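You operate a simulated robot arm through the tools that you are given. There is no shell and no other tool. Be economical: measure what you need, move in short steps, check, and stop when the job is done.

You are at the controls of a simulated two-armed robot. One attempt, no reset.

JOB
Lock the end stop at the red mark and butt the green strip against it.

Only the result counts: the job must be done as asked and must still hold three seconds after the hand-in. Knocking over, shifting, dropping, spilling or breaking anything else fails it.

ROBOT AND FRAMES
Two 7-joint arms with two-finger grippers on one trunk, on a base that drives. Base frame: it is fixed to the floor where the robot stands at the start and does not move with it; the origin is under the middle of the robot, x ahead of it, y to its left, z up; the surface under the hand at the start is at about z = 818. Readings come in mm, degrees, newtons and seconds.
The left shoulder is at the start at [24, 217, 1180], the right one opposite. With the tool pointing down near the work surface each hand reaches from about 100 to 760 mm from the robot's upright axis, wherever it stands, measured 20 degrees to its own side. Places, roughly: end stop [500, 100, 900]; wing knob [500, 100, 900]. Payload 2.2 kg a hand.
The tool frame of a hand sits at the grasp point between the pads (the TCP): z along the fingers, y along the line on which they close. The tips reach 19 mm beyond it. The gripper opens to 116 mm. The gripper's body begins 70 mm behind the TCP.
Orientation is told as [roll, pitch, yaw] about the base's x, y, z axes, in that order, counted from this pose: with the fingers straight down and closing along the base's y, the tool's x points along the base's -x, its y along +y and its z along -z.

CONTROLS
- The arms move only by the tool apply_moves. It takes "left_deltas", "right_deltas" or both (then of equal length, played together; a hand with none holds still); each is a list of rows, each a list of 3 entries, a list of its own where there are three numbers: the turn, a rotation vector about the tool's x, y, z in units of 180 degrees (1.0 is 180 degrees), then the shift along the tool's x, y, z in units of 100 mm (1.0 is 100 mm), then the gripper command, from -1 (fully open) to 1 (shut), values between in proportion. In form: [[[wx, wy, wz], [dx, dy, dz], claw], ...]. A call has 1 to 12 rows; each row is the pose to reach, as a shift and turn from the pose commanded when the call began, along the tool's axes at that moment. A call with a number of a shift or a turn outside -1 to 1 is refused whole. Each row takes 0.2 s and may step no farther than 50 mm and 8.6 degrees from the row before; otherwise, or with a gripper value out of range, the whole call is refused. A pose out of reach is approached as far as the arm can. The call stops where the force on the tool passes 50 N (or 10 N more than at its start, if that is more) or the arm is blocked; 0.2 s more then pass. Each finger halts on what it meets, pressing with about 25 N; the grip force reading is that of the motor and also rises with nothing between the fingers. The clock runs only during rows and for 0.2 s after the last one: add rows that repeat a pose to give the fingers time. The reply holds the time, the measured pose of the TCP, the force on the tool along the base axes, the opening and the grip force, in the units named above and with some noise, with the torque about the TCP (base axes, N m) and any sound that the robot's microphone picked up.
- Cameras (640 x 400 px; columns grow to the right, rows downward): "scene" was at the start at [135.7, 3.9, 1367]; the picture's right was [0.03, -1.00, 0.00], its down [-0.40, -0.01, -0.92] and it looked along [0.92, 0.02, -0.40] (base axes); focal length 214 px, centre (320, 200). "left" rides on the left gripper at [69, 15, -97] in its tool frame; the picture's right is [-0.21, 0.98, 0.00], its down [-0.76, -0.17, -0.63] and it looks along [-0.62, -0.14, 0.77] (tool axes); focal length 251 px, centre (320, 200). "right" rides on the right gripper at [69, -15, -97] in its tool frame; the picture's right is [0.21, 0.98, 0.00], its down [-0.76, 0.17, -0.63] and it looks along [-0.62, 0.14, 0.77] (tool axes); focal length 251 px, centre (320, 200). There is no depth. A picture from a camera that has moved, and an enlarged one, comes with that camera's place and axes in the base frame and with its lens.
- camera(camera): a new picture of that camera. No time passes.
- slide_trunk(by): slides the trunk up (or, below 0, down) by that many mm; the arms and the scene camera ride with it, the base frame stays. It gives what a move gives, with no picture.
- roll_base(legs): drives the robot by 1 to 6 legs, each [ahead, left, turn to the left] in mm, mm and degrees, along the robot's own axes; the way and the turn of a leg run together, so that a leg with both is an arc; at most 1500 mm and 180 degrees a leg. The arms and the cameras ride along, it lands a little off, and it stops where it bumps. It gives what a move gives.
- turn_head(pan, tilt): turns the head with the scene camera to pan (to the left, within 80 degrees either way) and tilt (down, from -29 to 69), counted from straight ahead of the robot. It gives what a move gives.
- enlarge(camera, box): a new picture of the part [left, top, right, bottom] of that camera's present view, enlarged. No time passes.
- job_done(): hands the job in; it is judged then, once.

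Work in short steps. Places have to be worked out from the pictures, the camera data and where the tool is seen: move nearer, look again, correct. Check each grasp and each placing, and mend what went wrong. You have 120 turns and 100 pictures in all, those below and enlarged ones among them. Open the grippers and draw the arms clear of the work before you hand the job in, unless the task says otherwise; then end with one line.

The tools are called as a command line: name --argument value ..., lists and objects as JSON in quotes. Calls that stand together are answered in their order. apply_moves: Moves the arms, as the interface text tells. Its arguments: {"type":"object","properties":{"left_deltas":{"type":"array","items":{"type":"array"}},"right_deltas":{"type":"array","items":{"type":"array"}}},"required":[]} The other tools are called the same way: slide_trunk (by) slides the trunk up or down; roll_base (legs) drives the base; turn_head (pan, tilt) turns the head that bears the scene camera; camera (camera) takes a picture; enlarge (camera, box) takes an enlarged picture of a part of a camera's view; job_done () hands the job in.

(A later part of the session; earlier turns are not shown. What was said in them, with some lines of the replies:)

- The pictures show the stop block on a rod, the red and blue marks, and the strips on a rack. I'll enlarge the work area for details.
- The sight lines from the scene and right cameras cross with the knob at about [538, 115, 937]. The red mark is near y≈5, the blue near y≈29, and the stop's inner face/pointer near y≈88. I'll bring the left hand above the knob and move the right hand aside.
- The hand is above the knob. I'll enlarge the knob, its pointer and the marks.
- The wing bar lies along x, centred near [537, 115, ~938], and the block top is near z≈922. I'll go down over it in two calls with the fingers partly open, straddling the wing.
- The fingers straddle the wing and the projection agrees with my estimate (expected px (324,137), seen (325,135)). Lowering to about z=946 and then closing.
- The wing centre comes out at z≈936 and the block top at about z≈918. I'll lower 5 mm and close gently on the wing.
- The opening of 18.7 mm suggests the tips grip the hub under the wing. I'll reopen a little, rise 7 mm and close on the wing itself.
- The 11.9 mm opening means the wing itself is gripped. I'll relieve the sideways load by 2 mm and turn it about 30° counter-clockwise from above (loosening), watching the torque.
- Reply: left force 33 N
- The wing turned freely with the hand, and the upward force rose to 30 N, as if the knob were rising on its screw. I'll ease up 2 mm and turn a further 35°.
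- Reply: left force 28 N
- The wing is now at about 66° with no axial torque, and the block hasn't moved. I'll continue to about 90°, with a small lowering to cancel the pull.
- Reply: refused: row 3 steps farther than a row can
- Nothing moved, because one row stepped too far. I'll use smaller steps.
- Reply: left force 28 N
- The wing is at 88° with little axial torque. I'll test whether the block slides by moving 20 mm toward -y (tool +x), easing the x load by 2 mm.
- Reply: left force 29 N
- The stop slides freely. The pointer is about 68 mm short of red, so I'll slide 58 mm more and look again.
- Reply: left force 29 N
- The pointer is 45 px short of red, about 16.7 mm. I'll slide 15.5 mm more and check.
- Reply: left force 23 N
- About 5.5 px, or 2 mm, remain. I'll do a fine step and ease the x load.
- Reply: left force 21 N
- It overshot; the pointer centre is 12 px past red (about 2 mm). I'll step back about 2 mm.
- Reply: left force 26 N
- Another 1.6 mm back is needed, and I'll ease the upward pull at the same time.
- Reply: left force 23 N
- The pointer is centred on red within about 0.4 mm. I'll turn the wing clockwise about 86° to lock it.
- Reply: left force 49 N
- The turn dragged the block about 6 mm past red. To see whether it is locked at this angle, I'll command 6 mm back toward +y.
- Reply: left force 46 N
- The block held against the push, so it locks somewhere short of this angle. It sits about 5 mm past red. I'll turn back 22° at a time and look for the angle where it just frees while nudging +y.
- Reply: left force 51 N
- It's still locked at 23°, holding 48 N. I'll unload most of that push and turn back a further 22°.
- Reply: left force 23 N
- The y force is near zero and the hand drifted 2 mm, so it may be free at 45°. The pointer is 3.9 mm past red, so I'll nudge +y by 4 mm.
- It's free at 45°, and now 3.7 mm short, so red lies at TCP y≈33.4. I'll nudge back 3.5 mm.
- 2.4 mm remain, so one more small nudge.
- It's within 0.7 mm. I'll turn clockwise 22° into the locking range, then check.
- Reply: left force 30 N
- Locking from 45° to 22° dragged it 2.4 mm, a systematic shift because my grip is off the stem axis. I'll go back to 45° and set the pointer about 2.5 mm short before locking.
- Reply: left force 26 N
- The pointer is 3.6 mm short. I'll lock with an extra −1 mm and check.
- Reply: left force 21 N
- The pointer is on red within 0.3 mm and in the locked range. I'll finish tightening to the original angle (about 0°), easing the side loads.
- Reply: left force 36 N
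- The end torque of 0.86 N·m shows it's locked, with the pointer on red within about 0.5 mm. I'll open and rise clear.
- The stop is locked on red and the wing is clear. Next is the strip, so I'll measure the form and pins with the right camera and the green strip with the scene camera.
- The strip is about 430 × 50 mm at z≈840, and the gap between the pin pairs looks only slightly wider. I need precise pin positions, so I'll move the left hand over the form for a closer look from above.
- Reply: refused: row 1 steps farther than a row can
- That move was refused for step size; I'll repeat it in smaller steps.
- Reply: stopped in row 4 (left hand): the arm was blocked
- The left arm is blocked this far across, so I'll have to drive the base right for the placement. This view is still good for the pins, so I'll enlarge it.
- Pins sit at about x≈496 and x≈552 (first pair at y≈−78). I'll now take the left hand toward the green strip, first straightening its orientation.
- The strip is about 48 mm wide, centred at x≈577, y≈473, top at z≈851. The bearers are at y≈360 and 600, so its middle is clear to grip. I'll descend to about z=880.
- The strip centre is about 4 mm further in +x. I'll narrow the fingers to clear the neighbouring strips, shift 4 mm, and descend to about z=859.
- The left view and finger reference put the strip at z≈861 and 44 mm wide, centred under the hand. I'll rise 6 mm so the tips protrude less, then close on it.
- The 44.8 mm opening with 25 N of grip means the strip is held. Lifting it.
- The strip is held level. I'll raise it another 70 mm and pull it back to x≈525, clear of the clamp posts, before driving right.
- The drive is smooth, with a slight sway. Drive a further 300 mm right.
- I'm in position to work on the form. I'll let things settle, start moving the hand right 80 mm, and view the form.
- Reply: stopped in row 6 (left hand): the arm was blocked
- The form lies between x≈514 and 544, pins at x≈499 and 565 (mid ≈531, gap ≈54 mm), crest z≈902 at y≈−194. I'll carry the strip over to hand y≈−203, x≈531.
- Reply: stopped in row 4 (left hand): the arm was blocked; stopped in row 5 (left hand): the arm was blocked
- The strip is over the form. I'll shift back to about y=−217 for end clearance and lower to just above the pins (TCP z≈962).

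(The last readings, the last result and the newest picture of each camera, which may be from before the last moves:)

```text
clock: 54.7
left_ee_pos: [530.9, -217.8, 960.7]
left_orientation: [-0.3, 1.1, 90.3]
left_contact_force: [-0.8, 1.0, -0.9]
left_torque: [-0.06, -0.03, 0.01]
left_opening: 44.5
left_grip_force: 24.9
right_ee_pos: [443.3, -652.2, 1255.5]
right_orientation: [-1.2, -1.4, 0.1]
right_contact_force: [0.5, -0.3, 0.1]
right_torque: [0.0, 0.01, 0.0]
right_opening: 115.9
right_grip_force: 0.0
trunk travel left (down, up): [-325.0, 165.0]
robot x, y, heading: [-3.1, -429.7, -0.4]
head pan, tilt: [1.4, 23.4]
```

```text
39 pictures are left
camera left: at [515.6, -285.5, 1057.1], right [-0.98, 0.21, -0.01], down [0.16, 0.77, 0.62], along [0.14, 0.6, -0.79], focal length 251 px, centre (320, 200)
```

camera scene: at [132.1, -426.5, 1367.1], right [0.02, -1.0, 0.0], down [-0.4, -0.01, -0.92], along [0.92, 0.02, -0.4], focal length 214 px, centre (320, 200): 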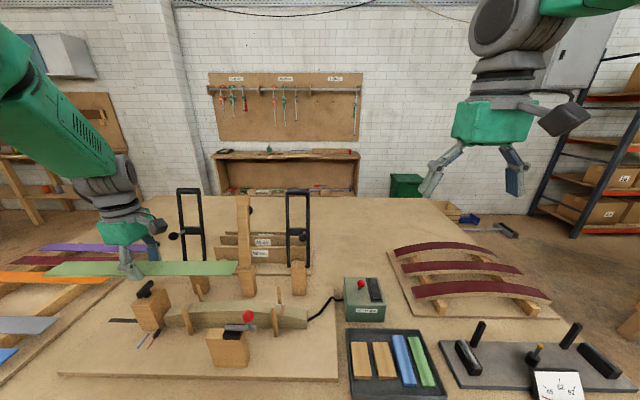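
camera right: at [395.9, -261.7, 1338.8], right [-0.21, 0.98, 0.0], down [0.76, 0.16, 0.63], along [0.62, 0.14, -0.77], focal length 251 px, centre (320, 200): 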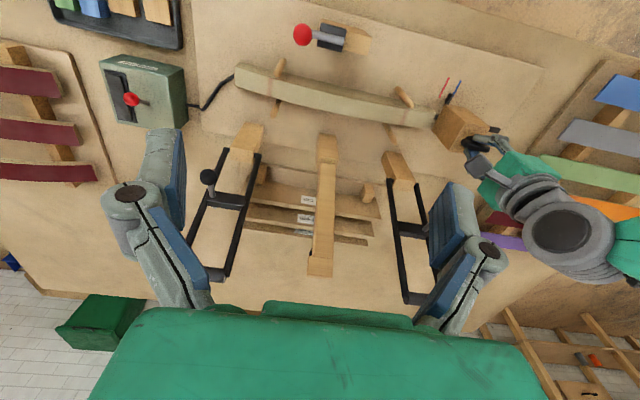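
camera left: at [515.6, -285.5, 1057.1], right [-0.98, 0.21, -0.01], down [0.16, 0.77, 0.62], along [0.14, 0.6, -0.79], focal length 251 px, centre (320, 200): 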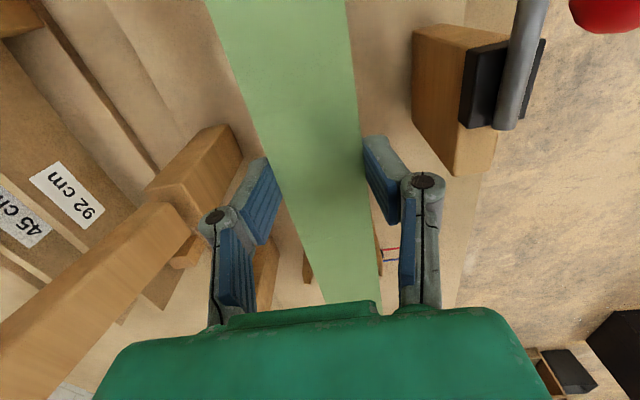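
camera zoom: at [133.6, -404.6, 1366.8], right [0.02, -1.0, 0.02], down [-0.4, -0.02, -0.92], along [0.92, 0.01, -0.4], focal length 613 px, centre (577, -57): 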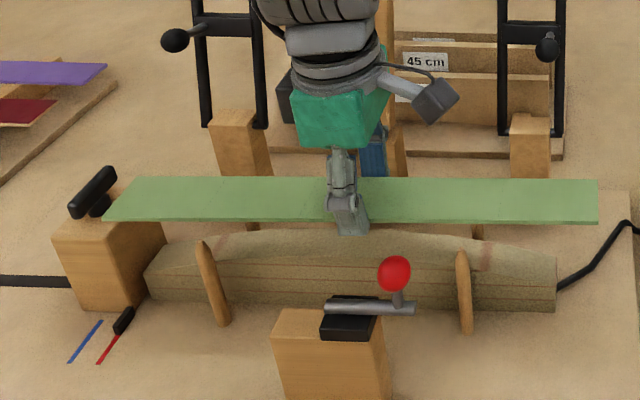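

The sway makes the end position uncertain, so I'll back off another 15 mm for safety, let it settle, and look again.

apply_moves --left_deltas '[[[0, 0, 0], [0.08, 0, 0], 0.6], [[0, 0, 0], [0.15, 0, 0], 0.6], [[0, 0, 0], [0.15, 0, 0], 0.6], [[0, 0, 0], [0.15, 0, 0], 0.6], [[0, 0, 0], [0.15, 0, 0], 0.6], [[0, 0, 0], [0.15, 0, 0], 0.6], [[0, 0, 0], [0.15, 0, 0], 0.6]]'

enlarge --camera "scene" --box '[120, 240, 340, 360]'

enlarge --camera "left" --box '[240, 190, 440, 310]'

```text
clock: 56.3
left_ee_pos: [532.5, -222.3, 961.5]
left_orientation: [-0.6, 1.6, 90.4]
left_contact_force: [0.3, 1.3, 0.0]
left_torque: [-0.07, 0.02, 0.02]
left_opening: 44.3
left_grip_force: 24.9
right_ee_pos: [443.7, -637.5, 1256.1]
right_orientation: [-1.8, -1.3, 0.3]
right_contact_force: [0.2, -0.4, -0.5]
right_torque: [0.01, 0.0, 0.01]
right_opening: 115.9
right_grip_force: 0.0
trunk travel left (down, up): [-325.0, 165.0]
robot x, y, heading: [-4.5, -425.5, -0.4]
head pan, tilt: [1.4, 23.4]
```

```text
2.91 times, centred on (230, 300) of scene
camera zoom: at [134.4, -403.0, 1366.8], right [0.02, -1.0, 0.02], down [-0.4, -0.02, -0.92], along [0.92, 0.01, -0.4], focal length 624 px, centre (582, -91)
```

zoom: 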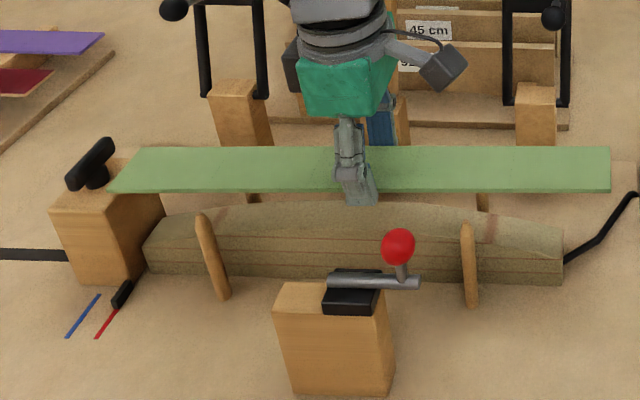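

```text
3.20 times, centred on (340, 250) of left
camera zoom: at [516.7, -288.8, 1058.6], right [-0.98, 0.21, -0.01], down [0.16, 0.78, 0.61], along [0.14, 0.59, -0.79], focal length 805 px, centre (256, 40)
```

zoom: 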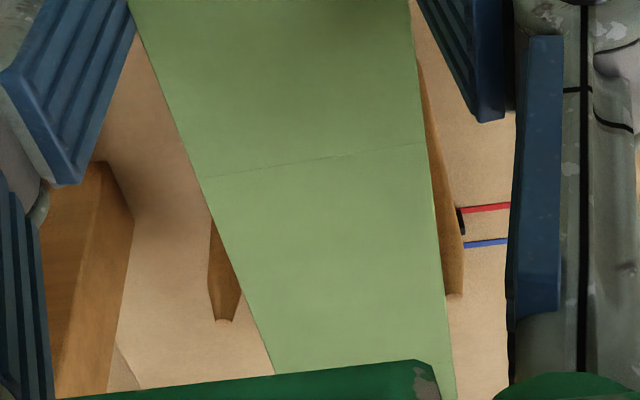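

I need a precise look at the strip's stop end relative to the block.

enlarge --camera "scene" --box '[130, 280, 210, 345]'

```text
6.15 times, centred on (170, 312) of scene
camera zoom: at [134.4, -403.0, 1366.8], right [0.02, -1.0, 0.02], down [-0.4, -0.02, -0.92], along [0.92, 0.01, -0.4], focal length 1320 px, centre (1243, -492)
```

zoom: 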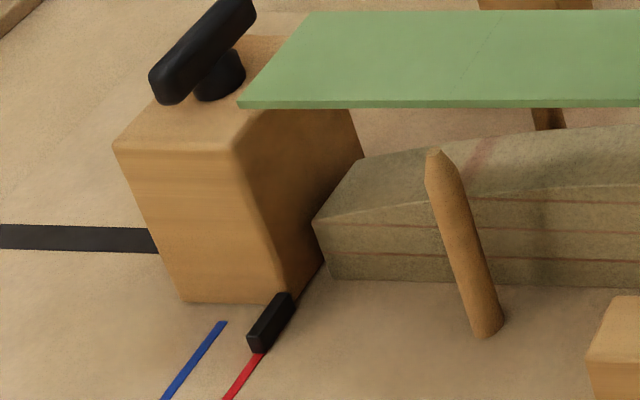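

The strip end is about 14 mm short of the stop face, and the pin midline is nearer x≈537. I'll shift 5 mm in +x and lower 38 mm to between the pins, then check.

apply_moves --left_deltas '[[[0, 0, 0], [0, -0.05, 0], 0.6], [[0, 0, 0], [0, -0.05, 0.1], 0.6], [[0, 0, 0], [0, -0.05, 0.14], 0.6], [[0, 0, 0], [0, -0.05, 0.14], 0.6], [[0, 0, 0], [0, -0.05, 0.14], 0.6]]'

enlarge --camera "left" --box '[240, 190, 440, 310]'

enlarge --camera "scene" --box '[130, 260, 350, 345]'

```text
clock: 57.5
left_ee_pos: [537.4, -254.0, 952.2]
left_orientation: [-0.4, 0.4, 90.3]
left_contact_force: [-0.2, -0.7, -0.2]
left_torque: [0.04, -0.05, -0.04]
left_opening: 44.5
left_grip_force: 25.1
right_ee_pos: [442.3, -678.1, 1250.1]
right_orientation: [-0.2, -1.2, -0.2]
right_contact_force: [-0.1, -1.3, -0.4]
right_torque: [0.11, -0.01, 0.02]
right_opening: 116.0
right_grip_force: 0.1
trunk travel left (down, up): [-325.0, 165.0]
robot x, y, heading: [-1.3, -434.0, -0.5]
head pan, tilt: [1.4, 23.4]
```

```text
3.20 times, centred on (340, 250) of left
camera zoom: at [521.8, -322.9, 1047.1], right [-0.98, 0.21, -0.01], down [0.16, 0.76, 0.63], along [0.14, 0.61, -0.78], focal length 805 px, centre (256, 40)
```

zoom: 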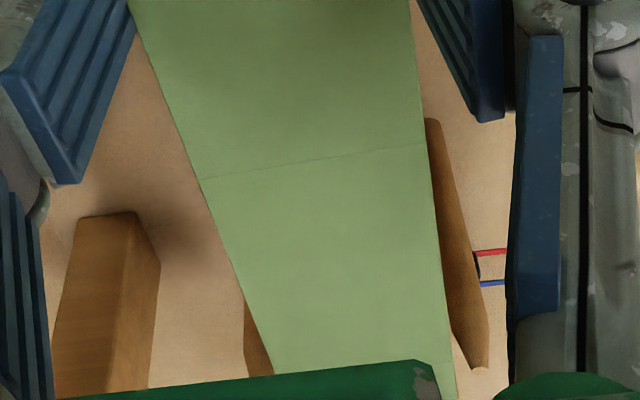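

```text
2.91 times, centred on (240, 302) of scene
camera zoom: at [134.5, -437.0, 1367.0], right [0.02, -1.0, 0.0], down [-0.4, 0.0, -0.92], along [0.92, 0.02, -0.4], focal length 624 px, centre (553, -98)
```

zoom: 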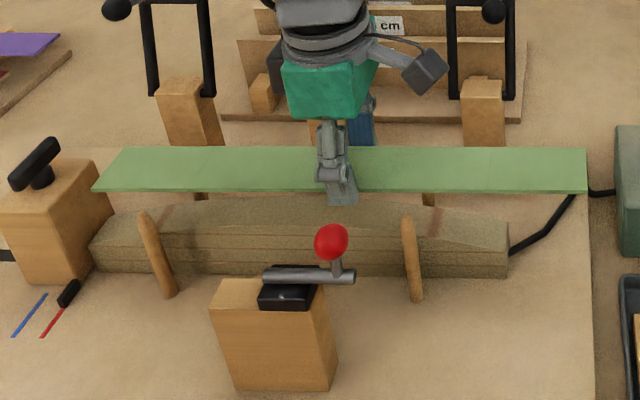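

The trunk is swaying sideways by tens of mm. I'll hold still for 2 s and see whether it settles.

apply_moves --left_deltas '[[[0, 0, 0], [0, 0, 0], 0.6], [[0, 0, 0], [0, 0, 0], 0.6], [[0, 0, 0], [0, 0, 0], 0.6], [[0, 0, 0], [0, 0, 0], 0.6], [[0, 0, 0], [0, 0, 0], 0.6], [[0, 0, 0], [0, 0, 0], 0.6]]'

apply_moves --left_deltas '[[[0, 0, 0], [0, 0, 0], 0.6], [[0, 0, 0], [0, 0, 0], 0.6], [[0, 0, 0], [0, 0, 0], 0.6], [[0, 0, 0], [0, 0, 0], 0.6]]'

apply_moves --left_deltas '[[[0, 0, 0], [0, 0, 0], 0.6], [[0, 0, 0], [0, 0, 0], 0.6]]'

```text
clock: 58.9
left_ee_pos: [536.3, -230.1, 948.2]
left_orientation: [-0.6, 0.8, 89.8]
left_contact_force: [0.2, 1.2, -1.4]
left_torque: [-0.09, 0.01, 0.03]
left_opening: 44.3
left_grip_force: 25.1
right_ee_pos: [444.5, -644.8, 1252.7]
right_orientation: [-1.5, -1.3, 0.1]
right_contact_force: [-0.1, 1.0, -0.8]
right_torque: [-0.04, 0.01, -0.01]
right_opening: 116.0
right_grip_force: 0.1
trunk travel left (down, up): [-325.0, 165.0]
robot x, y, heading: [-2.5, -429.9, -0.1]
head pan, tilt: [1.4, 23.4]
```

```text
clock: 59.9
left_ee_pos: [536.4, -229.9, 948.2]
left_orientation: [-0.5, 1.0, 90.0]
left_contact_force: [0.1, 1.0, -0.6]
left_torque: [-0.07, 0.0, 0.02]
left_opening: 44.2
left_grip_force: 25.0
right_ee_pos: [443.1, -646.7, 1254.2]
right_orientation: [-1.3, -1.3, 0.2]
right_contact_force: [0.2, 2.0, 0.0]
right_torque: [-0.11, -0.01, -0.01]
right_opening: 115.9
right_grip_force: 0.0
trunk travel left (down, up): [-325.0, 165.0]
robot x, y, heading: [-2.1, -427.0, -0.5]
head pan, tilt: [1.4, 23.4]
```

```text
clock: 60.5
left_ee_pos: [536.3, -246.1, 951.4]
left_orientation: [-0.6, 0.0, 89.5]
left_contact_force: [0.4, 0.6, -0.4]
left_torque: [0.03, 0.02, 0.02]
left_opening: 44.7
left_grip_force: 25.1
right_ee_pos: [443.3, -665.0, 1251.7]
right_orientation: [-0.7, -1.3, 0.0]
right_contact_force: [-0.1, -0.1, 0.2]
right_torque: [-0.01, 0.0, 0.01]
right_opening: 115.8
right_grip_force: 0.0
trunk travel left (down, up): [-325.0, 165.0]
robot x, y, heading: [1.9, -428.1, -0.4]
head pan, tilt: [1.4, 23.4]
```

The oscillation is still there but decaying (−254 to −230). I'll wait longer.

apply_moves --left_deltas '[[[0, 0, 0], [0, 0, 0], 0.6], [[0, 0, 0], [0, 0, 0], 0.6], [[0, 0, 0], [0, 0, 0], 0.6], [[0, 0, 0], [0, 0, 0], 0.6], [[0, 0, 0], [0, 0, 0], 0.6], [[0, 0, 0], [0, 0, 0], 0.6], [[0, 0, 0], [0, 0, 0], 0.6], [[0, 0, 0], [0, 0, 0], 0.6], [[0, 0, 0], [0, 0, 0], 0.6], [[0, 0, 0], [0, 0, 0], 0.6], [[0, 0, 0], [0, 0, 0], 0.6], [[0, 0, 0], [0, 0, 0], 0.6]]'

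apply_moves --left_deltas '[[[0, 0, 0], [0, 0, 0], 0.6], [[0, 0, 0], [0, 0, 0], 0.6], [[0, 0, 0], [0, 0, 0], 0.6], [[0, 0, 0], [0, 0, 0], 0.6], [[0, 0, 0], [0, 0, 0], 0.6], [[0, 0, 0], [0, 0, 0], 0.6], [[0, 0, 0], [0, 0, 0], 0.6], [[0, 0, 0], [0, 0, 0], 0.6], [[0, 0, 0], [0, 0, 0], 0.6], [[0, 0, 0], [0, 0, 0], 0.6], [[0, 0, 0], [0, 0, 0], 0.6]]'

apply_moves --left_deltas '[[[0, 0, 0], [0, 0, 0], 0.6]]'

apply_moves --left_deltas '[[[0, 0, 0], [0, 0, 0], 0.6]]'

apply_moves --left_deltas '[[[0, 0, 0], [0, 0, 0], 0.6]]'

```text
clock: 63.1
left_ee_pos: [536.6, -249.3, 950.5]
left_orientation: [-0.5, -0.1, 89.6]
left_contact_force: [-0.3, -0.5, 0.3]
left_torque: [0.02, 0.02, 0.02]
left_opening: 44.1
left_grip_force: 25.2
right_ee_pos: [443.4, -668.7, 1252.1]
right_orientation: [-0.4, -1.3, 0.1]
right_contact_force: [-1.0, 0.1, -0.5]
right_torque: [0.05, 0.01, -0.01]
right_opening: 116.0
right_grip_force: 0.1
trunk travel left (down, up): [-325.0, 165.0]
robot x, y, heading: [-0.3, -430.0, -0.2]
head pan, tilt: [1.4, 23.4]
```

```text
clock: 65.5
left_ee_pos: [537.3, -244.6, 949.7]
left_orientation: [-0.5, 0.3, 89.9]
left_contact_force: [-0.6, -0.8, -0.1]
left_torque: [0.04, 0.03, 0.01]
left_opening: 44.0
left_grip_force: 25.0
right_ee_pos: [443.3, -664.2, 1252.4]
right_orientation: [-0.7, -1.3, 0.1]
right_contact_force: [-0.3, 0.2, 0.0]
right_torque: [0.02, -0.02, -0.01]
right_opening: 116.0
right_grip_force: 0.1
trunk travel left (down, up): [-325.0, 165.0]
robot x, y, heading: [-2.5, -431.6, -0.5]
head pan, tilt: [1.4, 23.4]
```

```text
clock: 65.9
left_ee_pos: [537.3, -245.6, 950.6]
left_orientation: [-0.5, 0.2, 89.8]
left_contact_force: [-0.6, -0.1, -0.6]
left_torque: [0.0, 0.01, -0.03]
left_opening: 44.7
left_grip_force: 25.2
right_ee_pos: [443.2, -665.6, 1251.8]
right_orientation: [-0.6, -1.3, 0.2]
right_contact_force: [1.1, -0.8, -0.2]
right_torque: [-0.01, -0.02, -0.01]
right_opening: 115.8
right_grip_force: 0.0
trunk travel left (down, up): [-325.0, 165.0]
robot x, y, heading: [-3.7, -430.6, -0.4]
head pan, tilt: [1.4, 23.4]
```

```text
clock: 66.3
left_ee_pos: [537.1, -245.1, 950.9]
left_orientation: [-0.5, 0.3, 89.9]
left_contact_force: [1.1, 0.6, -0.3]
left_torque: [0.04, 0.02, -0.01]
left_opening: 44.5
left_grip_force: 25.1
right_ee_pos: [443.1, -664.7, 1252.5]
right_orientation: [-0.6, -1.3, 0.0]
right_contact_force: [-0.5, 0.0, 0.3]
right_torque: [0.0, -0.03, 0.02]
right_opening: 116.2
right_grip_force: 0.1
trunk travel left (down, up): [-325.0, 165.0]
robot x, y, heading: [1.5, -428.8, -0.2]
head pan, tilt: [1.4, 23.4]
```

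```text
clock: 66.7
left_ee_pos: [537.2, -244.2, 951.0]
left_orientation: [-0.5, 0.3, 89.8]
left_contact_force: [0.1, 0.3, -1.1]
left_torque: [0.03, 0.02, -0.01]
left_opening: 44.2
left_grip_force: 24.9
right_ee_pos: [443.1, -663.2, 1252.7]
right_orientation: [-0.6, -1.3, 0.0]
right_contact_force: [0.1, -0.2, 0.2]
right_torque: [0.04, 0.02, 0.01]
right_opening: 116.1
right_grip_force: 0.0
trunk travel left (down, up): [-325.0, 165.0]
robot x, y, heading: [-5.4, -432.1, -0.5]
head pan, tilt: [1.4, 23.4]
```

It has settled: hand at [537, −244.5, 951]. I'll take settled pictures of the pins and the strip's end.

enlarge --camera "scene" --box '[120, 260, 340, 345]'

camera --camera "left"

```text
2.91 times, centred on (230, 302) of scene
camera zoom: at [134.4, -430.1, 1367.0], right [0.02, -1.0, 0.0], down [-0.4, -0.01, -0.92], along [0.92, 0.02, -0.4], focal length 624 px, centre (582, -98)
```

zoom: 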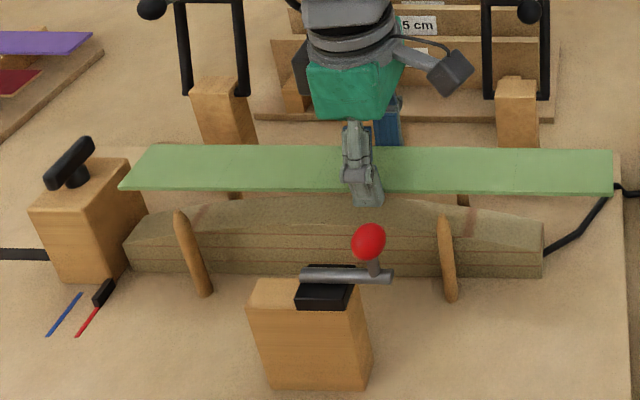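

```text
32 pictures are left
camera left: at [520.4, -314.4, 1046.4], right [-0.98, 0.22, -0.01], down [0.16, 0.76, 0.63], along [0.14, 0.61, -0.78], focal length 251 px, centre (320, 200)
```

left: 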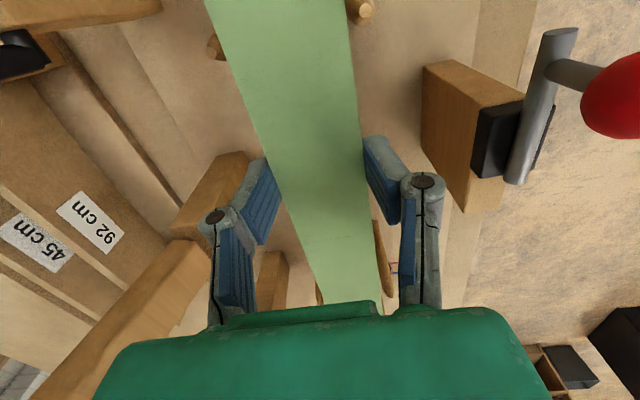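

Relative to the strip, the pin midline is at about x≈538.4, matching the knob stem. I'll shift +1.3 mm and lower slowly 20 mm between the pins.

apply_moves --left_deltas '[[[0, 0, 0], [0, -0.013, 0.0], 0.6], [[0, 0, 0], [0, -0.013, 0.03], 0.6], [[0, 0, 0], [0, -0.013, 0.06], 0.6], [[0, 0, 0], [0, -0.013, 0.09], 0.6], [[0, 0, 0], [0, -0.013, 0.12], 0.6], [[0, 0, 0], [0, -0.013, 0.15], 0.6], [[0, 0, 0], [0, -0.013, 0.18], 0.6], [[0, 0, 0], [0, -0.013, 0.2], 0.6], [[0, 0, 0], [0, -0.013, 0.2], 0.6]]'

camera --camera "left"

enlarge --camera "scene" --box '[120, 260, 340, 345]'

```text
clock: 68.7
left_ee_pos: [538.0, -246.0, 930.5]
left_orientation: [-0.5, 0.1, 89.7]
left_contact_force: [-0.8, -0.2, -0.4]
left_torque: [-0.01, 0.01, -0.02]
left_opening: 44.2
left_grip_force: 25.1
right_ee_pos: [444.5, -665.7, 1251.3]
right_orientation: [-0.6, -1.3, 0.1]
right_contact_force: [0.0, 0.1, 0.0]
right_torque: [-0.02, 0.01, -0.01]
right_opening: 116.1
right_grip_force: 0.0
trunk travel left (down, up): [-325.0, 165.0]
robot x, y, heading: [-1.0, -428.0, -0.3]
head pan, tilt: [1.4, 23.4]
```

```text
31 pictures are left
camera left: at [521.6, -313.9, 1026.1], right [-0.98, 0.22, -0.01], down [0.16, 0.76, 0.63], along [0.15, 0.61, -0.78], focal length 251 px, centre (320, 200)
```

left: 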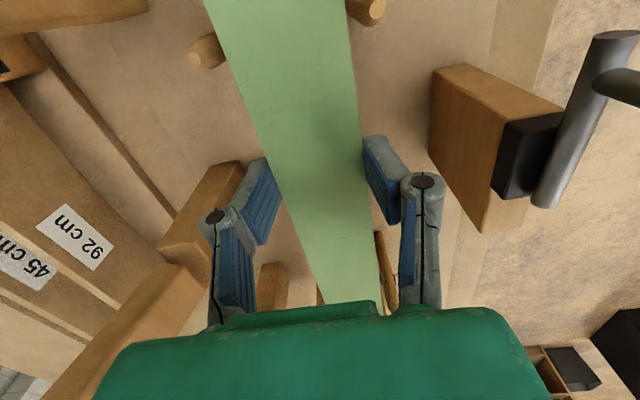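

```text
2.91 times, centred on (230, 302) of scene
camera zoom: at [134.4, -430.3, 1367.0], right [0.02, -1.0, 0.0], down [-0.4, -0.01, -0.92], along [0.92, 0.02, -0.4], focal length 624 px, centre (582, -98)
```

zoom: 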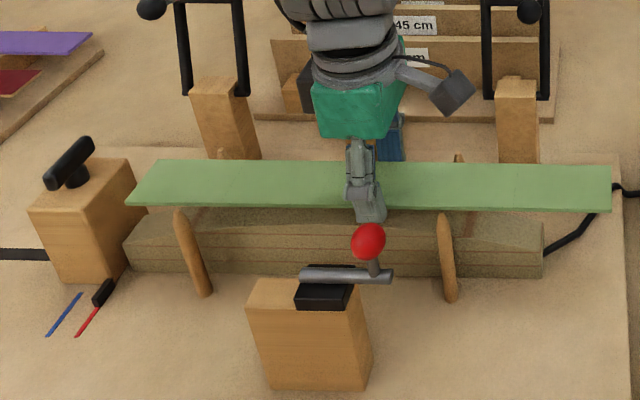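

I'll enlarge the pin area to judge clearances.

enlarge --camera "left" --box '[170, 0, 410, 90]'

enlarge --camera "left" --box '[270, 210, 410, 310]'

```text
2.67 times, centred on (290, 45) of left
camera zoom: at [521.6, -313.9, 1026.1], right [-0.98, 0.22, -0.01], down [0.16, 0.76, 0.63], along [0.15, 0.61, -0.78], focal length 670 px, centre (400, 613)
```

zoom: 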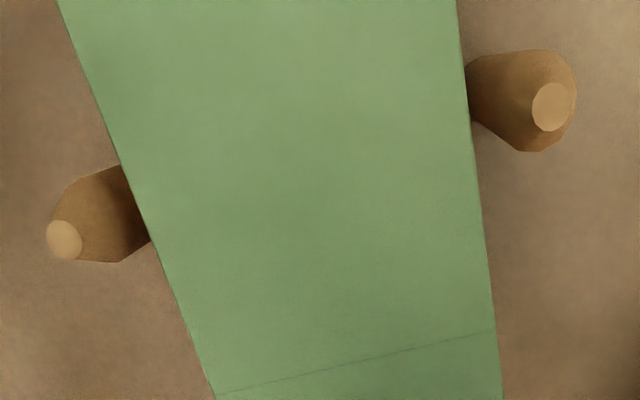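

```text
4.00 times, centred on (340, 260) of left
camera zoom: at [521.6, -313.9, 1026.1], right [-0.98, 0.22, -0.01], down [0.16, 0.76, 0.63], along [0.15, 0.61, -0.78], focal length 1006 px, centre (240, -40)
```

zoom: 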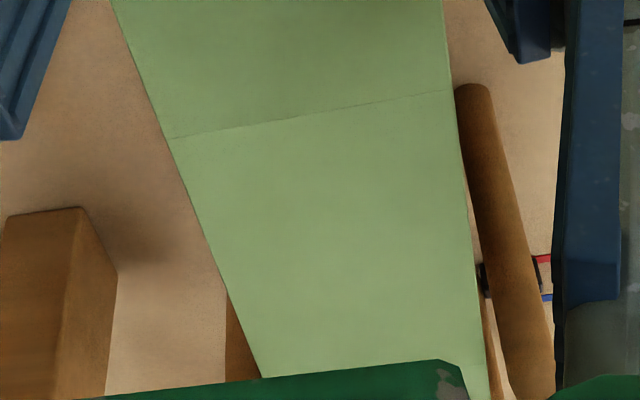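

The strip is centred on the right pins to within about 1 mm. I'll add 0.4° of yaw to centre the left pair and lower slowly until contact with the crest shows.

apply_moves --left_deltas '[[[0, 0, -0.0022], [0, 0, 0.02], 0.6], [[0, 0, -0.0022], [0, 0, 0.04], 0.6], [[0, 0, -0.0022], [0, 0, 0.06], 0.6], [[0, 0, -0.0022], [0, 0, 0.08], 0.6], [[0, 0, -0.0022], [0, 0, 0.1], 0.6], [[0, 0, -0.0022], [0, 0, 0.12], 0.6], [[0, 0, -0.0022], [0, 0, 0.13], 0.6], [[0, 0, -0.0022], [0, 0, 0.13], 0.6]]'

enlarge --camera "scene" --box '[130, 270, 330, 345]'

```text
clock: 70.5
left_ee_pos: [538.3, -244.3, 917.7]
left_orientation: [-0.5, 0.2, 90.2]
left_contact_force: [0.0, -0.6, -0.9]
left_torque: [-0.01, 0.0, 0.03]
left_opening: 44.1
left_grip_force: 24.9
right_ee_pos: [444.0, -664.6, 1250.0]
right_orientation: [-0.5, -1.3, 0.1]
right_contact_force: [-0.4, -0.7, -0.3]
right_torque: [0.0, 0.03, 0.01]
right_opening: 115.8
right_grip_force: 0.0
trunk travel left (down, up): [-325.0, 165.0]
robot x, y, heading: [-2.2, -429.7, -0.3]
head pan, tilt: [1.4, 23.4]
```

```text
3.20 times, centred on (230, 308) of scene
camera zoom: at [134.4, -430.3, 1367.0], right [0.02, -1.0, 0.0], down [-0.4, -0.01, -0.92], along [0.92, 0.02, -0.4], focal length 686 px, centre (608, -144)
```

zoom: 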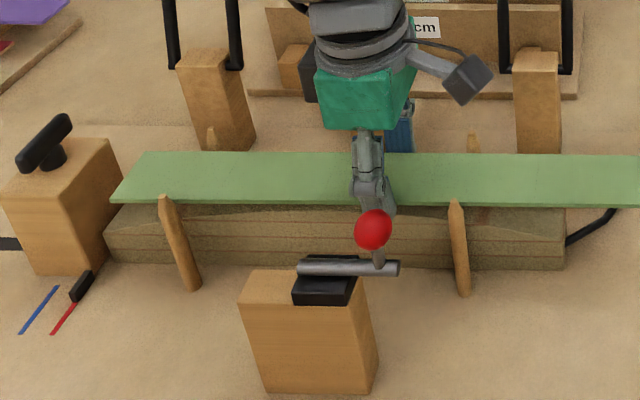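

There's no contact yet, the strip is between the pins, and the end gap is about 38 mm. I'll continue lowering slowly.

apply_moves --left_deltas '[[[0, 0, 0], [0, 0, 0.02], 0.6], [[0, 0, 0], [0, 0, 0.04], 0.6], [[0, 0, 0], [0, 0, 0.06], 0.6], [[0, 0, 0], [0, 0, 0.08], 0.6], [[0, 0, 0], [0, 0, 0.08], 0.6]]'

```text
clock: 71.7
left_ee_pos: [539.1, -244.3, 910.0]
left_orientation: [-0.5, 0.2, 90.1]
left_contact_force: [0.3, 0.0, -0.3]
left_torque: [-0.01, 0.02, -0.03]
left_opening: 44.3
left_grip_force: 25.3
right_ee_pos: [444.0, -664.6, 1251.9]
right_orientation: [-0.5, -1.3, 0.1]
right_contact_force: [-0.3, 0.8, -0.2]
right_torque: [-0.02, 0.02, 0.03]
right_opening: 116.0
right_grip_force: 0.0
trunk travel left (down, up): [-325.0, 165.0]
robot x, y, heading: [-0.7, -426.6, -0.2]
head pan, tilt: [1.4, 23.4]
```

Still free. Another 8 mm in small steps.

apply_moves --left_deltas '[[[0, 0, 0], [0, 0, 0.02], 0.6], [[0, 0, 0], [0, 0, 0.04], 0.6], [[0, 0, 0], [0, 0, 0.06], 0.6], [[0, 0, 0], [0, 0, 0.08], 0.6], [[0, 0, 0], [0, 0, 0.08], 0.6]]'

enlarge --camera "scene" --box '[130, 270, 330, 345]'

```text
clock: 72.9
left_ee_pos: [537.4, -244.7, 901.6]
left_orientation: [-0.5, 0.2, 90.0]
left_contact_force: [-0.1, -0.9, 0.0]
left_torque: [0.02, -0.01, 0.03]
left_opening: 44.1
left_grip_force: 24.8
right_ee_pos: [443.0, -663.9, 1252.7]
right_orientation: [-0.6, -1.3, 0.1]
right_contact_force: [-0.5, 0.1, -0.2]
right_torque: [0.01, -0.01, -0.06]
right_opening: 116.0
right_grip_force: 0.0
trunk travel left (down, up): [-325.0, 165.0]
robot x, y, heading: [-4.7, -430.4, -0.4]
head pan, tilt: [1.4, 23.4]
```

```text
3.20 times, centred on (230, 308) of scene
camera zoom: at [134.5, -430.3, 1367.0], right [0.02, -1.0, 0.0], down [-0.4, -0.01, -0.92], along [0.92, 0.02, -0.4], focal length 686 px, centre (608, -144)
```

zoom: 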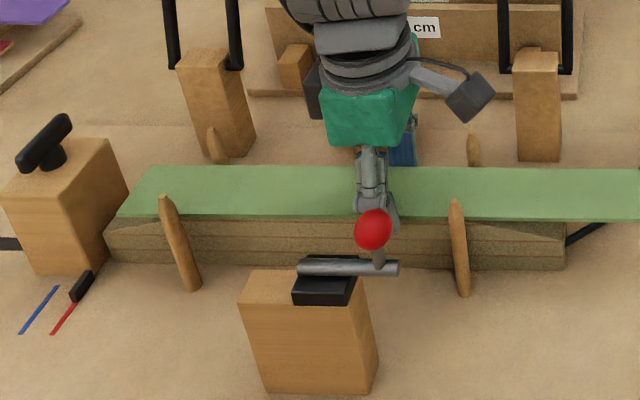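

Still no load. Continue down in small steps.

apply_moves --left_deltas '[[[0, 0, 0], [0, 0, 0.02], 0.6], [[0, 0, 0], [0, 0, 0.04], 0.6], [[0, 0, 0], [0, 0, 0.06], 0.6], [[0, 0, 0], [0, 0, 0.06], 0.6]]'

enlarge --camera "scene" --box '[130, 270, 330, 345]'

camera --camera "left"

```text
clock: 73.9
left_ee_pos: [539.0, -246.0, 896.3]
left_orientation: [-0.5, 0.1, 90.1]
left_contact_force: [-1.2, 1.1, 8.8]
left_torque: [0.28, 0.14, -0.05]
left_opening: 43.5
left_grip_force: 25.2
right_ee_pos: [442.5, -664.7, 1253.0]
right_orientation: [-0.5, -1.5, 0.1]
right_contact_force: [0.0, -0.4, 0.9]
right_torque: [0.0, 0.0, 0.0]
right_opening: 115.9
right_grip_force: 0.1
trunk travel left (down, up): [-325.0, 165.0]
robot x, y, heading: [-0.4, -432.7, -0.3]
head pan, tilt: [1.4, 23.4]
```

```text
3.20 times, centred on (230, 308) of scene
camera zoom: at [133.1, -430.4, 1367.2], right [0.02, -1.0, 0.0], down [-0.4, -0.01, -0.92], along [0.92, 0.02, -0.4], focal length 686 px, centre (608, -144)
```

zoom: 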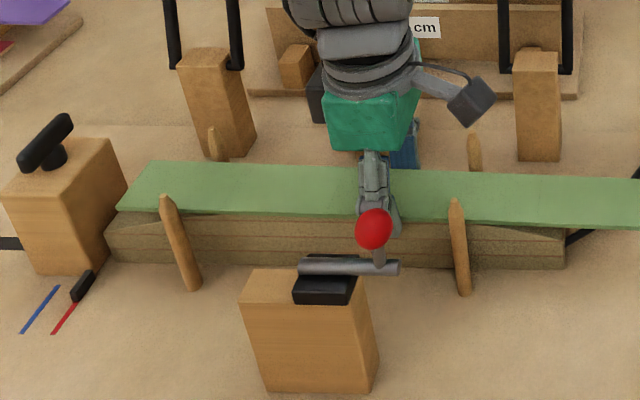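

```text
24 pictures are left
camera left: at [523.1, -315.3, 991.9], right [-0.98, 0.21, -0.01], down [0.16, 0.76, 0.63], along [0.14, 0.62, -0.78], focal length 251 px, centre (320, 200)
```

left: 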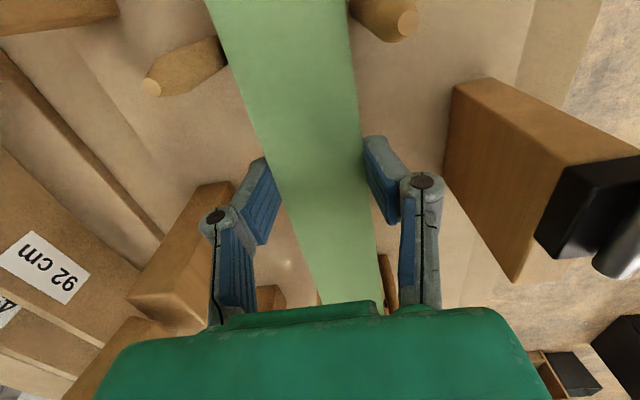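

The strip touched the crest (8.8 N). I'll rise 2.5 mm and slide 27 mm toward the stop, slowly.

apply_moves --left_deltas '[[[0, 0, 0], [0, 0, -0.025], 0.6], [[0, 0, 0], [-0.02, 0, -0.025], 0.6], [[0, 0, 0], [-0.05, 0, -0.025], 0.6], [[0, 0, 0], [-0.09, 0, -0.025], 0.6], [[0, 0, 0], [-0.13, 0, -0.025], 0.6], [[0, 0, 0], [-0.17, 0, -0.025], 0.6], [[0, 0, 0], [-0.21, 0, -0.025], 0.6], [[0, 0, 0], [-0.25, 0, -0.025], 0.6], [[0, 0, 0], [-0.27, 0, -0.025], 0.6], [[0, 0, 0], [-0.27, 0, -0.025], 0.6], [[0, 0, 0], [-0.27, 0, -0.025], 0.6]]'

enlarge --camera "scene" --box '[130, 270, 330, 345]'

```text
clock: 76.3
left_ee_pos: [539.4, -218.6, 898.2]
left_orientation: [-0.6, 0.2, 90.1]
left_contact_force: [0.0, 0.3, -1.7]
left_torque: [-0.03, -0.02, 0.05]
left_opening: 43.5
left_grip_force: 24.7
right_ee_pos: [443.5, -664.4, 1251.2]
right_orientation: [-0.6, -1.3, 0.1]
right_contact_force: [1.0, -1.1, -0.4]
right_torque: [-0.03, 0.01, -0.04]
right_opening: 115.8
right_grip_force: 0.0
trunk travel left (down, up): [-325.0, 165.0]
robot x, y, heading: [-2.8, -431.6, -0.3]
head pan, tilt: [1.4, 23.4]
```

```text
3.20 times, centred on (230, 308) of scene
camera zoom: at [134.5, -430.0, 1367.0], right [0.02, -1.0, 0.0], down [-0.4, -0.01, -0.92], along [0.92, 0.02, -0.4], focal length 686 px, centre (608, -144)
```

zoom: 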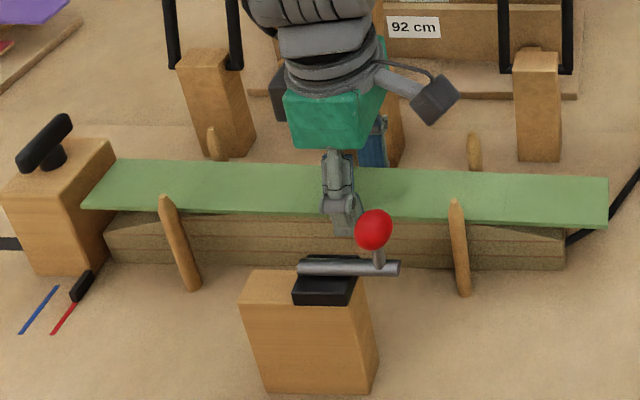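

The strip slid between the pins. Check the gap at the stop.

enlarge --camera "scene" --box '[125, 295, 205, 345]'

```text
8.00 times, centred on (165, 320) of scene
camera zoom: at [134.5, -430.0, 1367.0], right [0.02, -1.0, 0.0], down [-0.4, -0.01, -0.92], along [0.92, 0.02, -0.4], focal length 1716 px, centre (1560, -760)
```

zoom: 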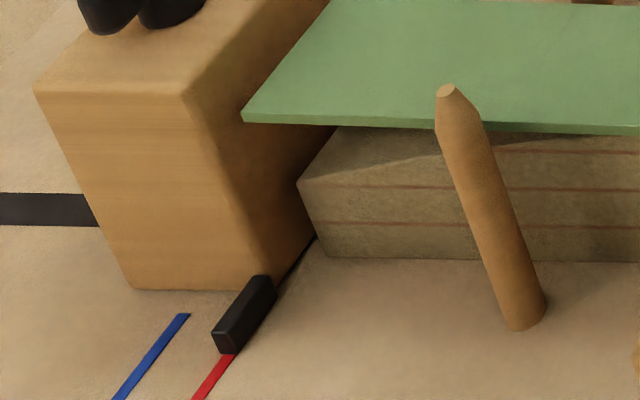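

The gap is about 10–13 mm. I'll slide another 8 mm and watch the force.

apply_moves --left_deltas '[[[0, 0, 0], [-0.02, 0, 0], 0.6], [[0, 0, 0], [-0.04, 0, 0], 0.6], [[0, 0, 0], [-0.06, 0, 0], 0.6], [[0, 0, 0], [-0.08, 0, 0], 0.6], [[0, 0, 0], [-0.08, 0, 0], 0.6], [[0, 0, 0], [-0.08, 0, 0], 0.6]]'

enlarge --camera "scene" --box '[125, 295, 205, 345]'

```text
clock: 77.7
left_ee_pos: [539.9, -210.3, 897.4]
left_orientation: [-0.5, 0.2, 90.1]
left_contact_force: [0.1, -1.4, -0.3]
left_torque: [-0.02, 0.02, -0.01]
left_opening: 43.7
left_grip_force: 24.9
right_ee_pos: [442.9, -664.8, 1252.5]
right_orientation: [-0.5, -1.3, 0.0]
right_contact_force: [0.1, 0.5, -0.7]
right_torque: [0.0, 0.03, 0.06]
right_opening: 115.9
right_grip_force: 0.0
trunk travel left (down, up): [-325.0, 165.0]
robot x, y, heading: [-2.8, -429.3, -0.4]
head pan, tilt: [1.4, 23.4]
```

```text
8.00 times, centred on (165, 320) of scene
camera zoom: at [134.5, -430.6, 1367.0], right [0.02, -1.0, 0.0], down [-0.4, -0.01, -0.92], along [0.92, 0.02, -0.4], focal length 1716 px, centre (1560, -760)
```

zoom: 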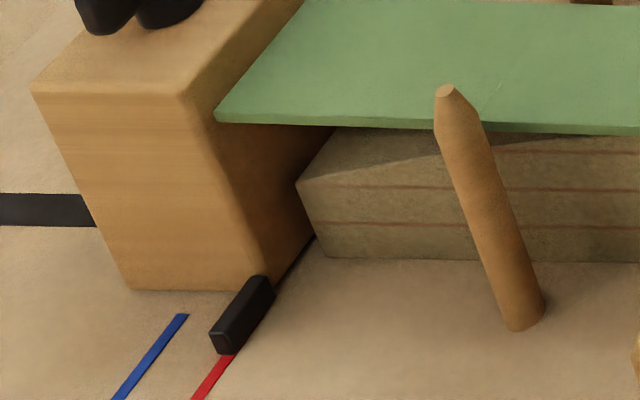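

Only a few mm remain. I'll advance 3 mm in 1 mm rows and read the force.

apply_moves --left_deltas '[[[0, 0, 0], [-0.01, 0, 0], 0.6], [[0, 0, 0], [-0.02, 0, 0], 0.6], [[0, 0, 0], [-0.03, 0, 0], 0.6], [[0, 0, 0], [-0.03, 0, 0], 0.6], [[0, 0, 0], [-0.03, 0, 0], 0.6]]'

```text
clock: 78.9
left_ee_pos: [539.9, -210.3, 899.0]
left_orientation: [-0.5, 0.2, 90.1]
left_contact_force: [-1.3, -15.8, -1.9]
left_torque: [-0.19, -0.01, 0.02]
left_opening: 43.4
left_grip_force: 24.6
right_ee_pos: [443.2, -667.0, 1251.5]
right_orientation: [-0.5, -1.3, 0.0]
right_contact_force: [0.6, 0.6, -0.5]
right_torque: [0.0, 0.01, 0.01]
right_opening: 115.9
right_grip_force: 0.0
trunk travel left (down, up): [-325.0, 165.0]
robot x, y, heading: [-1.8, -427.1, -0.4]
head pan, tilt: [1.4, 23.4]
```

The strip is butted, with 15.8 N against the stop and no further travel. I'll ease the push about 2 mm and lower 2 mm to settle it on the form.

apply_moves --left_deltas '[[[0, 0, 0], [0.01, 0, 0.0], 0.6], [[0, 0, 0], [0.018, 0, 0.01], 0.6], [[0, 0, 0], [0.018, 0, 0.02], 0.6], [[0, 0, 0], [0.018, 0, 0.025], 0.6], [[0, 0, 0], [0.018, 0, 0.025], 0.6]]'

enlarge --camera "scene" --box '[125, 270, 325, 345]'

```text
clock: 80.1
left_ee_pos: [539.3, -209.4, 897.3]
left_orientation: [-0.7, 0.1, 90.0]
left_contact_force: [-0.5, -9.5, 10.7]
left_torque: [-0.16, 0.11, -0.14]
left_opening: 43.4
left_grip_force: 24.7
right_ee_pos: [442.0, -666.1, 1252.0]
right_orientation: [-0.7, -1.5, 0.0]
right_contact_force: [-0.4, -0.3, -0.1]
right_torque: [0.01, 0.04, 0.03]
right_opening: 116.1
right_grip_force: 0.1
trunk travel left (down, up): [-325.0, 165.0]
robot x, y, heading: [-0.5, -431.1, -0.1]
head pan, tilt: [1.4, 23.4]
```

```text
3.20 times, centred on (225, 308) of scene
camera zoom: at [132.9, -433.9, 1367.3], right [0.02, -1.0, 0.0], down [-0.4, 0.0, -0.92], along [0.92, 0.02, -0.4], focal length 686 px, centre (624, -144)
```

zoom: 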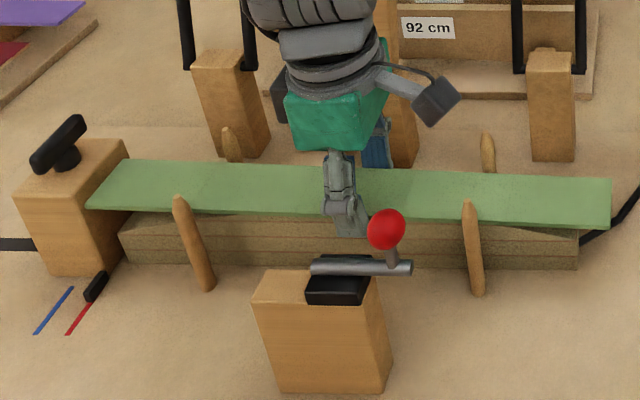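

It rests on the form and is still pressed against the stop. I'll open the fingers a little and check before withdrawing.

apply_moves --left_deltas '[[[0, 0, 0], [0, 0, -0.01], 0.6], [[0, 0, 0], [0, 0, -0.01], 0.2], [[0, 0, 0], [0, 0, -0.01], 0.1], [[0, 0, 0], [0, 0, -0.01], 0.0], [[0, 0, 0], [0, 0, -0.01], 0.0]]'

enlarge --camera "scene" --box '[125, 270, 325, 345]'

enlarge --camera "scene" --box '[125, 295, 205, 345]'

```text
clock: 81.3
left_ee_pos: [539.3, -209.3, 895.8]
left_orientation: [-0.5, 0.2, 90.1]
left_contact_force: [0.8, 0.2, -0.3]
left_torque: [0.0, 0.01, 0.02]
left_opening: 58.1
left_grip_force: 0.0
right_ee_pos: [443.8, -665.5, 1251.6]
right_orientation: [-0.6, -1.4, 0.1]
right_contact_force: [-1.0, -0.2, 0.3]
right_torque: [-0.01, -0.02, -0.03]
right_opening: 115.9
right_grip_force: 0.0
trunk travel left (down, up): [-325.0, 165.0]
robot x, y, heading: [-0.5, -431.7, -0.5]
head pan, tilt: [1.4, 23.4]
```

```text
3.20 times, centred on (225, 308) of scene
camera zoom: at [134.4, -431.0, 1367.0], right [0.02, -1.0, 0.0], down [-0.4, -0.01, -0.92], along [0.92, 0.02, -0.4], focal length 686 px, centre (624, -144)
```

zoom: 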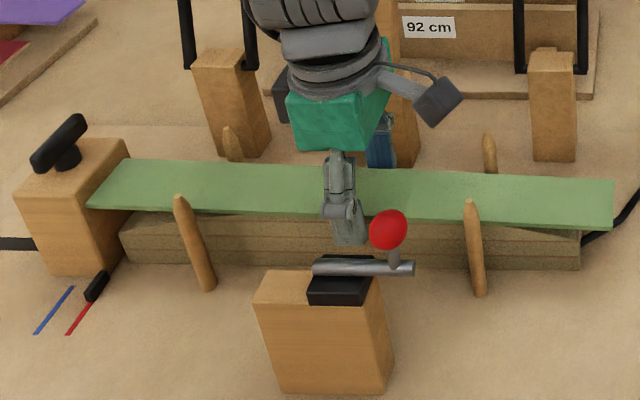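

```text
8.00 times, centred on (165, 320) of scene
camera zoom: at [134.4, -431.0, 1367.0], right [0.02, -1.0, 0.0], down [-0.4, -0.01, -0.92], along [0.92, 0.02, -0.4], focal length 1716 px, centre (1560, -760)
```

zoom: 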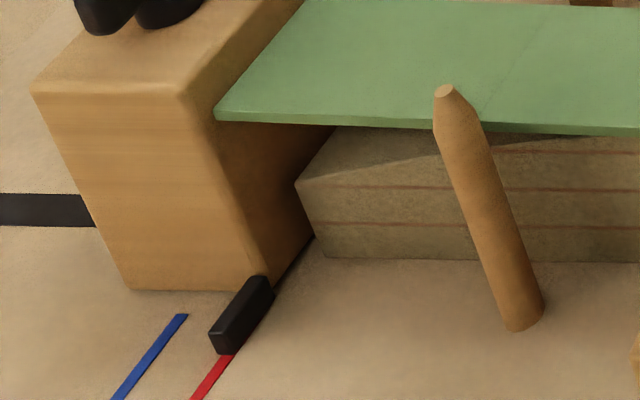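

The strip stays put, its end still at the stop face and the pointer still on red. I'll withdraw the hand straight up.

apply_moves --left_deltas '[[[0, 0, 0], [0, 0, -0.05], 0.0], [[0, 0, 0], [0, 0, -0.15], 0.0], [[0, 0, 0], [0, 0, -0.3], 0.0], [[0, 0, 0], [0, 0, -0.5], 0.0], [[0, 0, 0], [0, 0, -0.75], 0.0], [[0, 0, 0], [0, 0, -1.0], 0.0], [[0, 0, 0], [0, 0, -1.0], 0.0]]'

apply_moves --left_deltas '[[[0, 0, 0], [0, 0.1, -0.35], -1], [[0, 0, 0], [0, 0.3, -0.7], -1], [[0, 0, 0], [0, 0.5, -0.95], -1], [[0, 0, 0], [0, 0.5, -0.95], -1]]'

enlarge --camera "scene" --box '[125, 260, 325, 365]'

enlarge --camera "scene" --box '[130, 290, 190, 345]'

camera --camera "left"

```text
clock: 82.9
left_ee_pos: [538.7, -207.6, 995.8]
left_orientation: [-0.5, 0.2, 90.1]
left_contact_force: [0.1, -0.5, 0.0]
left_torque: [-0.01, -0.01, 0.0]
left_opening: 58.1
left_grip_force: 0.0
right_ee_pos: [444.4, -664.9, 1251.5]
right_orientation: [-0.6, -1.3, 0.1]
right_contact_force: [-1.2, 0.4, -0.5]
right_torque: [0.0, 0.03, 0.0]
right_opening: 116.2
right_grip_force: 0.1
trunk travel left (down, up): [-325.0, 165.0]
robot x, y, heading: [-1.6, -433.0, -0.4]
head pan, tilt: [1.4, 23.4]
```

```text
clock: 83.9
left_ee_pos: [487.9, -208.2, 1091.9]
left_orientation: [-0.3, 0.2, 90.1]
left_contact_force: [-0.4, 0.4, 0.7]
left_torque: [-0.02, -0.02, 0.02]
left_opening: 116.0
left_grip_force: 0.0
right_ee_pos: [445.0, -664.7, 1250.6]
right_orientation: [-0.6, -1.4, 0.1]
right_contact_force: [0.0, 0.2, -0.2]
right_torque: [-0.01, 0.0, 0.0]
right_opening: 116.0
right_grip_force: 0.1
trunk travel left (down, up): [-325.0, 165.0]
robot x, y, heading: [-3.9, -431.4, -0.3]
head pan, tilt: [1.4, 23.4]
```

```text
3.20 times, centred on (225, 312) of scene
camera zoom: at [134.3, -430.2, 1366.9], right [0.02, -1.0, 0.0], down [-0.4, -0.01, -0.92], along [0.92, 0.02, -0.4], focal length 686 px, centre (624, -160)
```

zoom: 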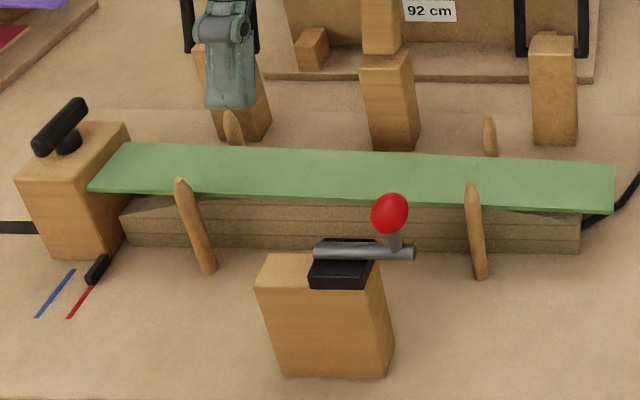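

```text
7.27 times, centred on (160, 318) of scene
camera zoom: at [134.3, -430.2, 1366.9], right [0.02, -1.0, 0.0], down [-0.4, -0.01, -0.92], along [0.92, 0.02, -0.4], focal length 1560 px, centre (1484, -654)
```

zoom: 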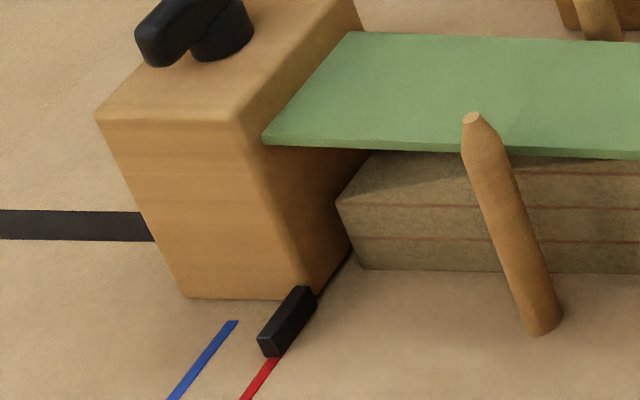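

```text
15 pictures are left
camera left: at [472.1, -277.7, 1187.6], right [-0.98, 0.21, -0.01], down [0.16, 0.76, 0.63], along [0.14, 0.62, -0.78], focal length 251 px, centre (320, 200)
```

left: 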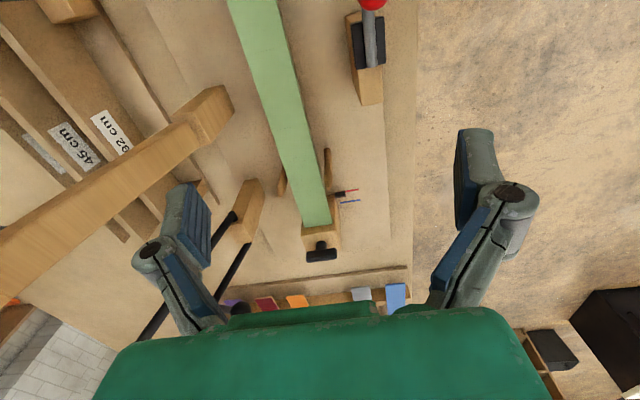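

The hand is clear. I'll check the butt joint closely from above.

enlarge --camera "left" --box '[270, 170, 380, 270]'

enlarge --camera "scene" --box '[145, 290, 185, 325]'

```text
4.00 times, centred on (325, 220) of left
camera zoom: at [472.1, -277.7, 1187.6], right [-0.98, 0.21, -0.01], down [0.16, 0.76, 0.63], along [0.14, 0.62, -0.78], focal length 1006 px, centre (300, 120)
```

zoom: 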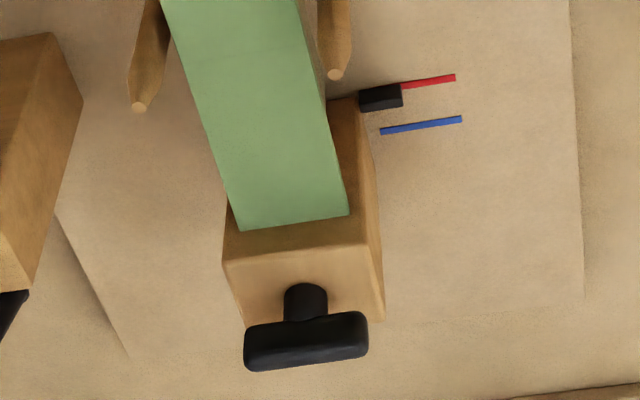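

```text
11.43 times, centred on (165, 308) of scene
camera zoom: at [134.3, -430.2, 1366.9], right [0.02, -1.0, 0.0], down [-0.4, -0.01, -0.92], along [0.92, 0.02, -0.4], focal length 2451 px, centre (2091, -1029)
```

zoom: 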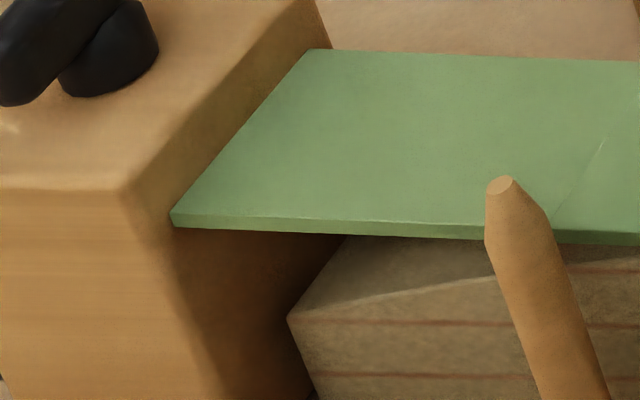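

The strip end sits flush against the stop face, between the pins. The pointer is on red, the wing is locked, and both hands are open and clear. Handing in.

job_done

```text
The job is handed in.
```

I locked the end stop with its pointer on the red mark (within about 0.5 mm) and set the green strip on the form between the pins, butted against the stop. After I let go, the close-up pictures showed the strip end flush with the stop face; both hands were open and clear at hand-in.
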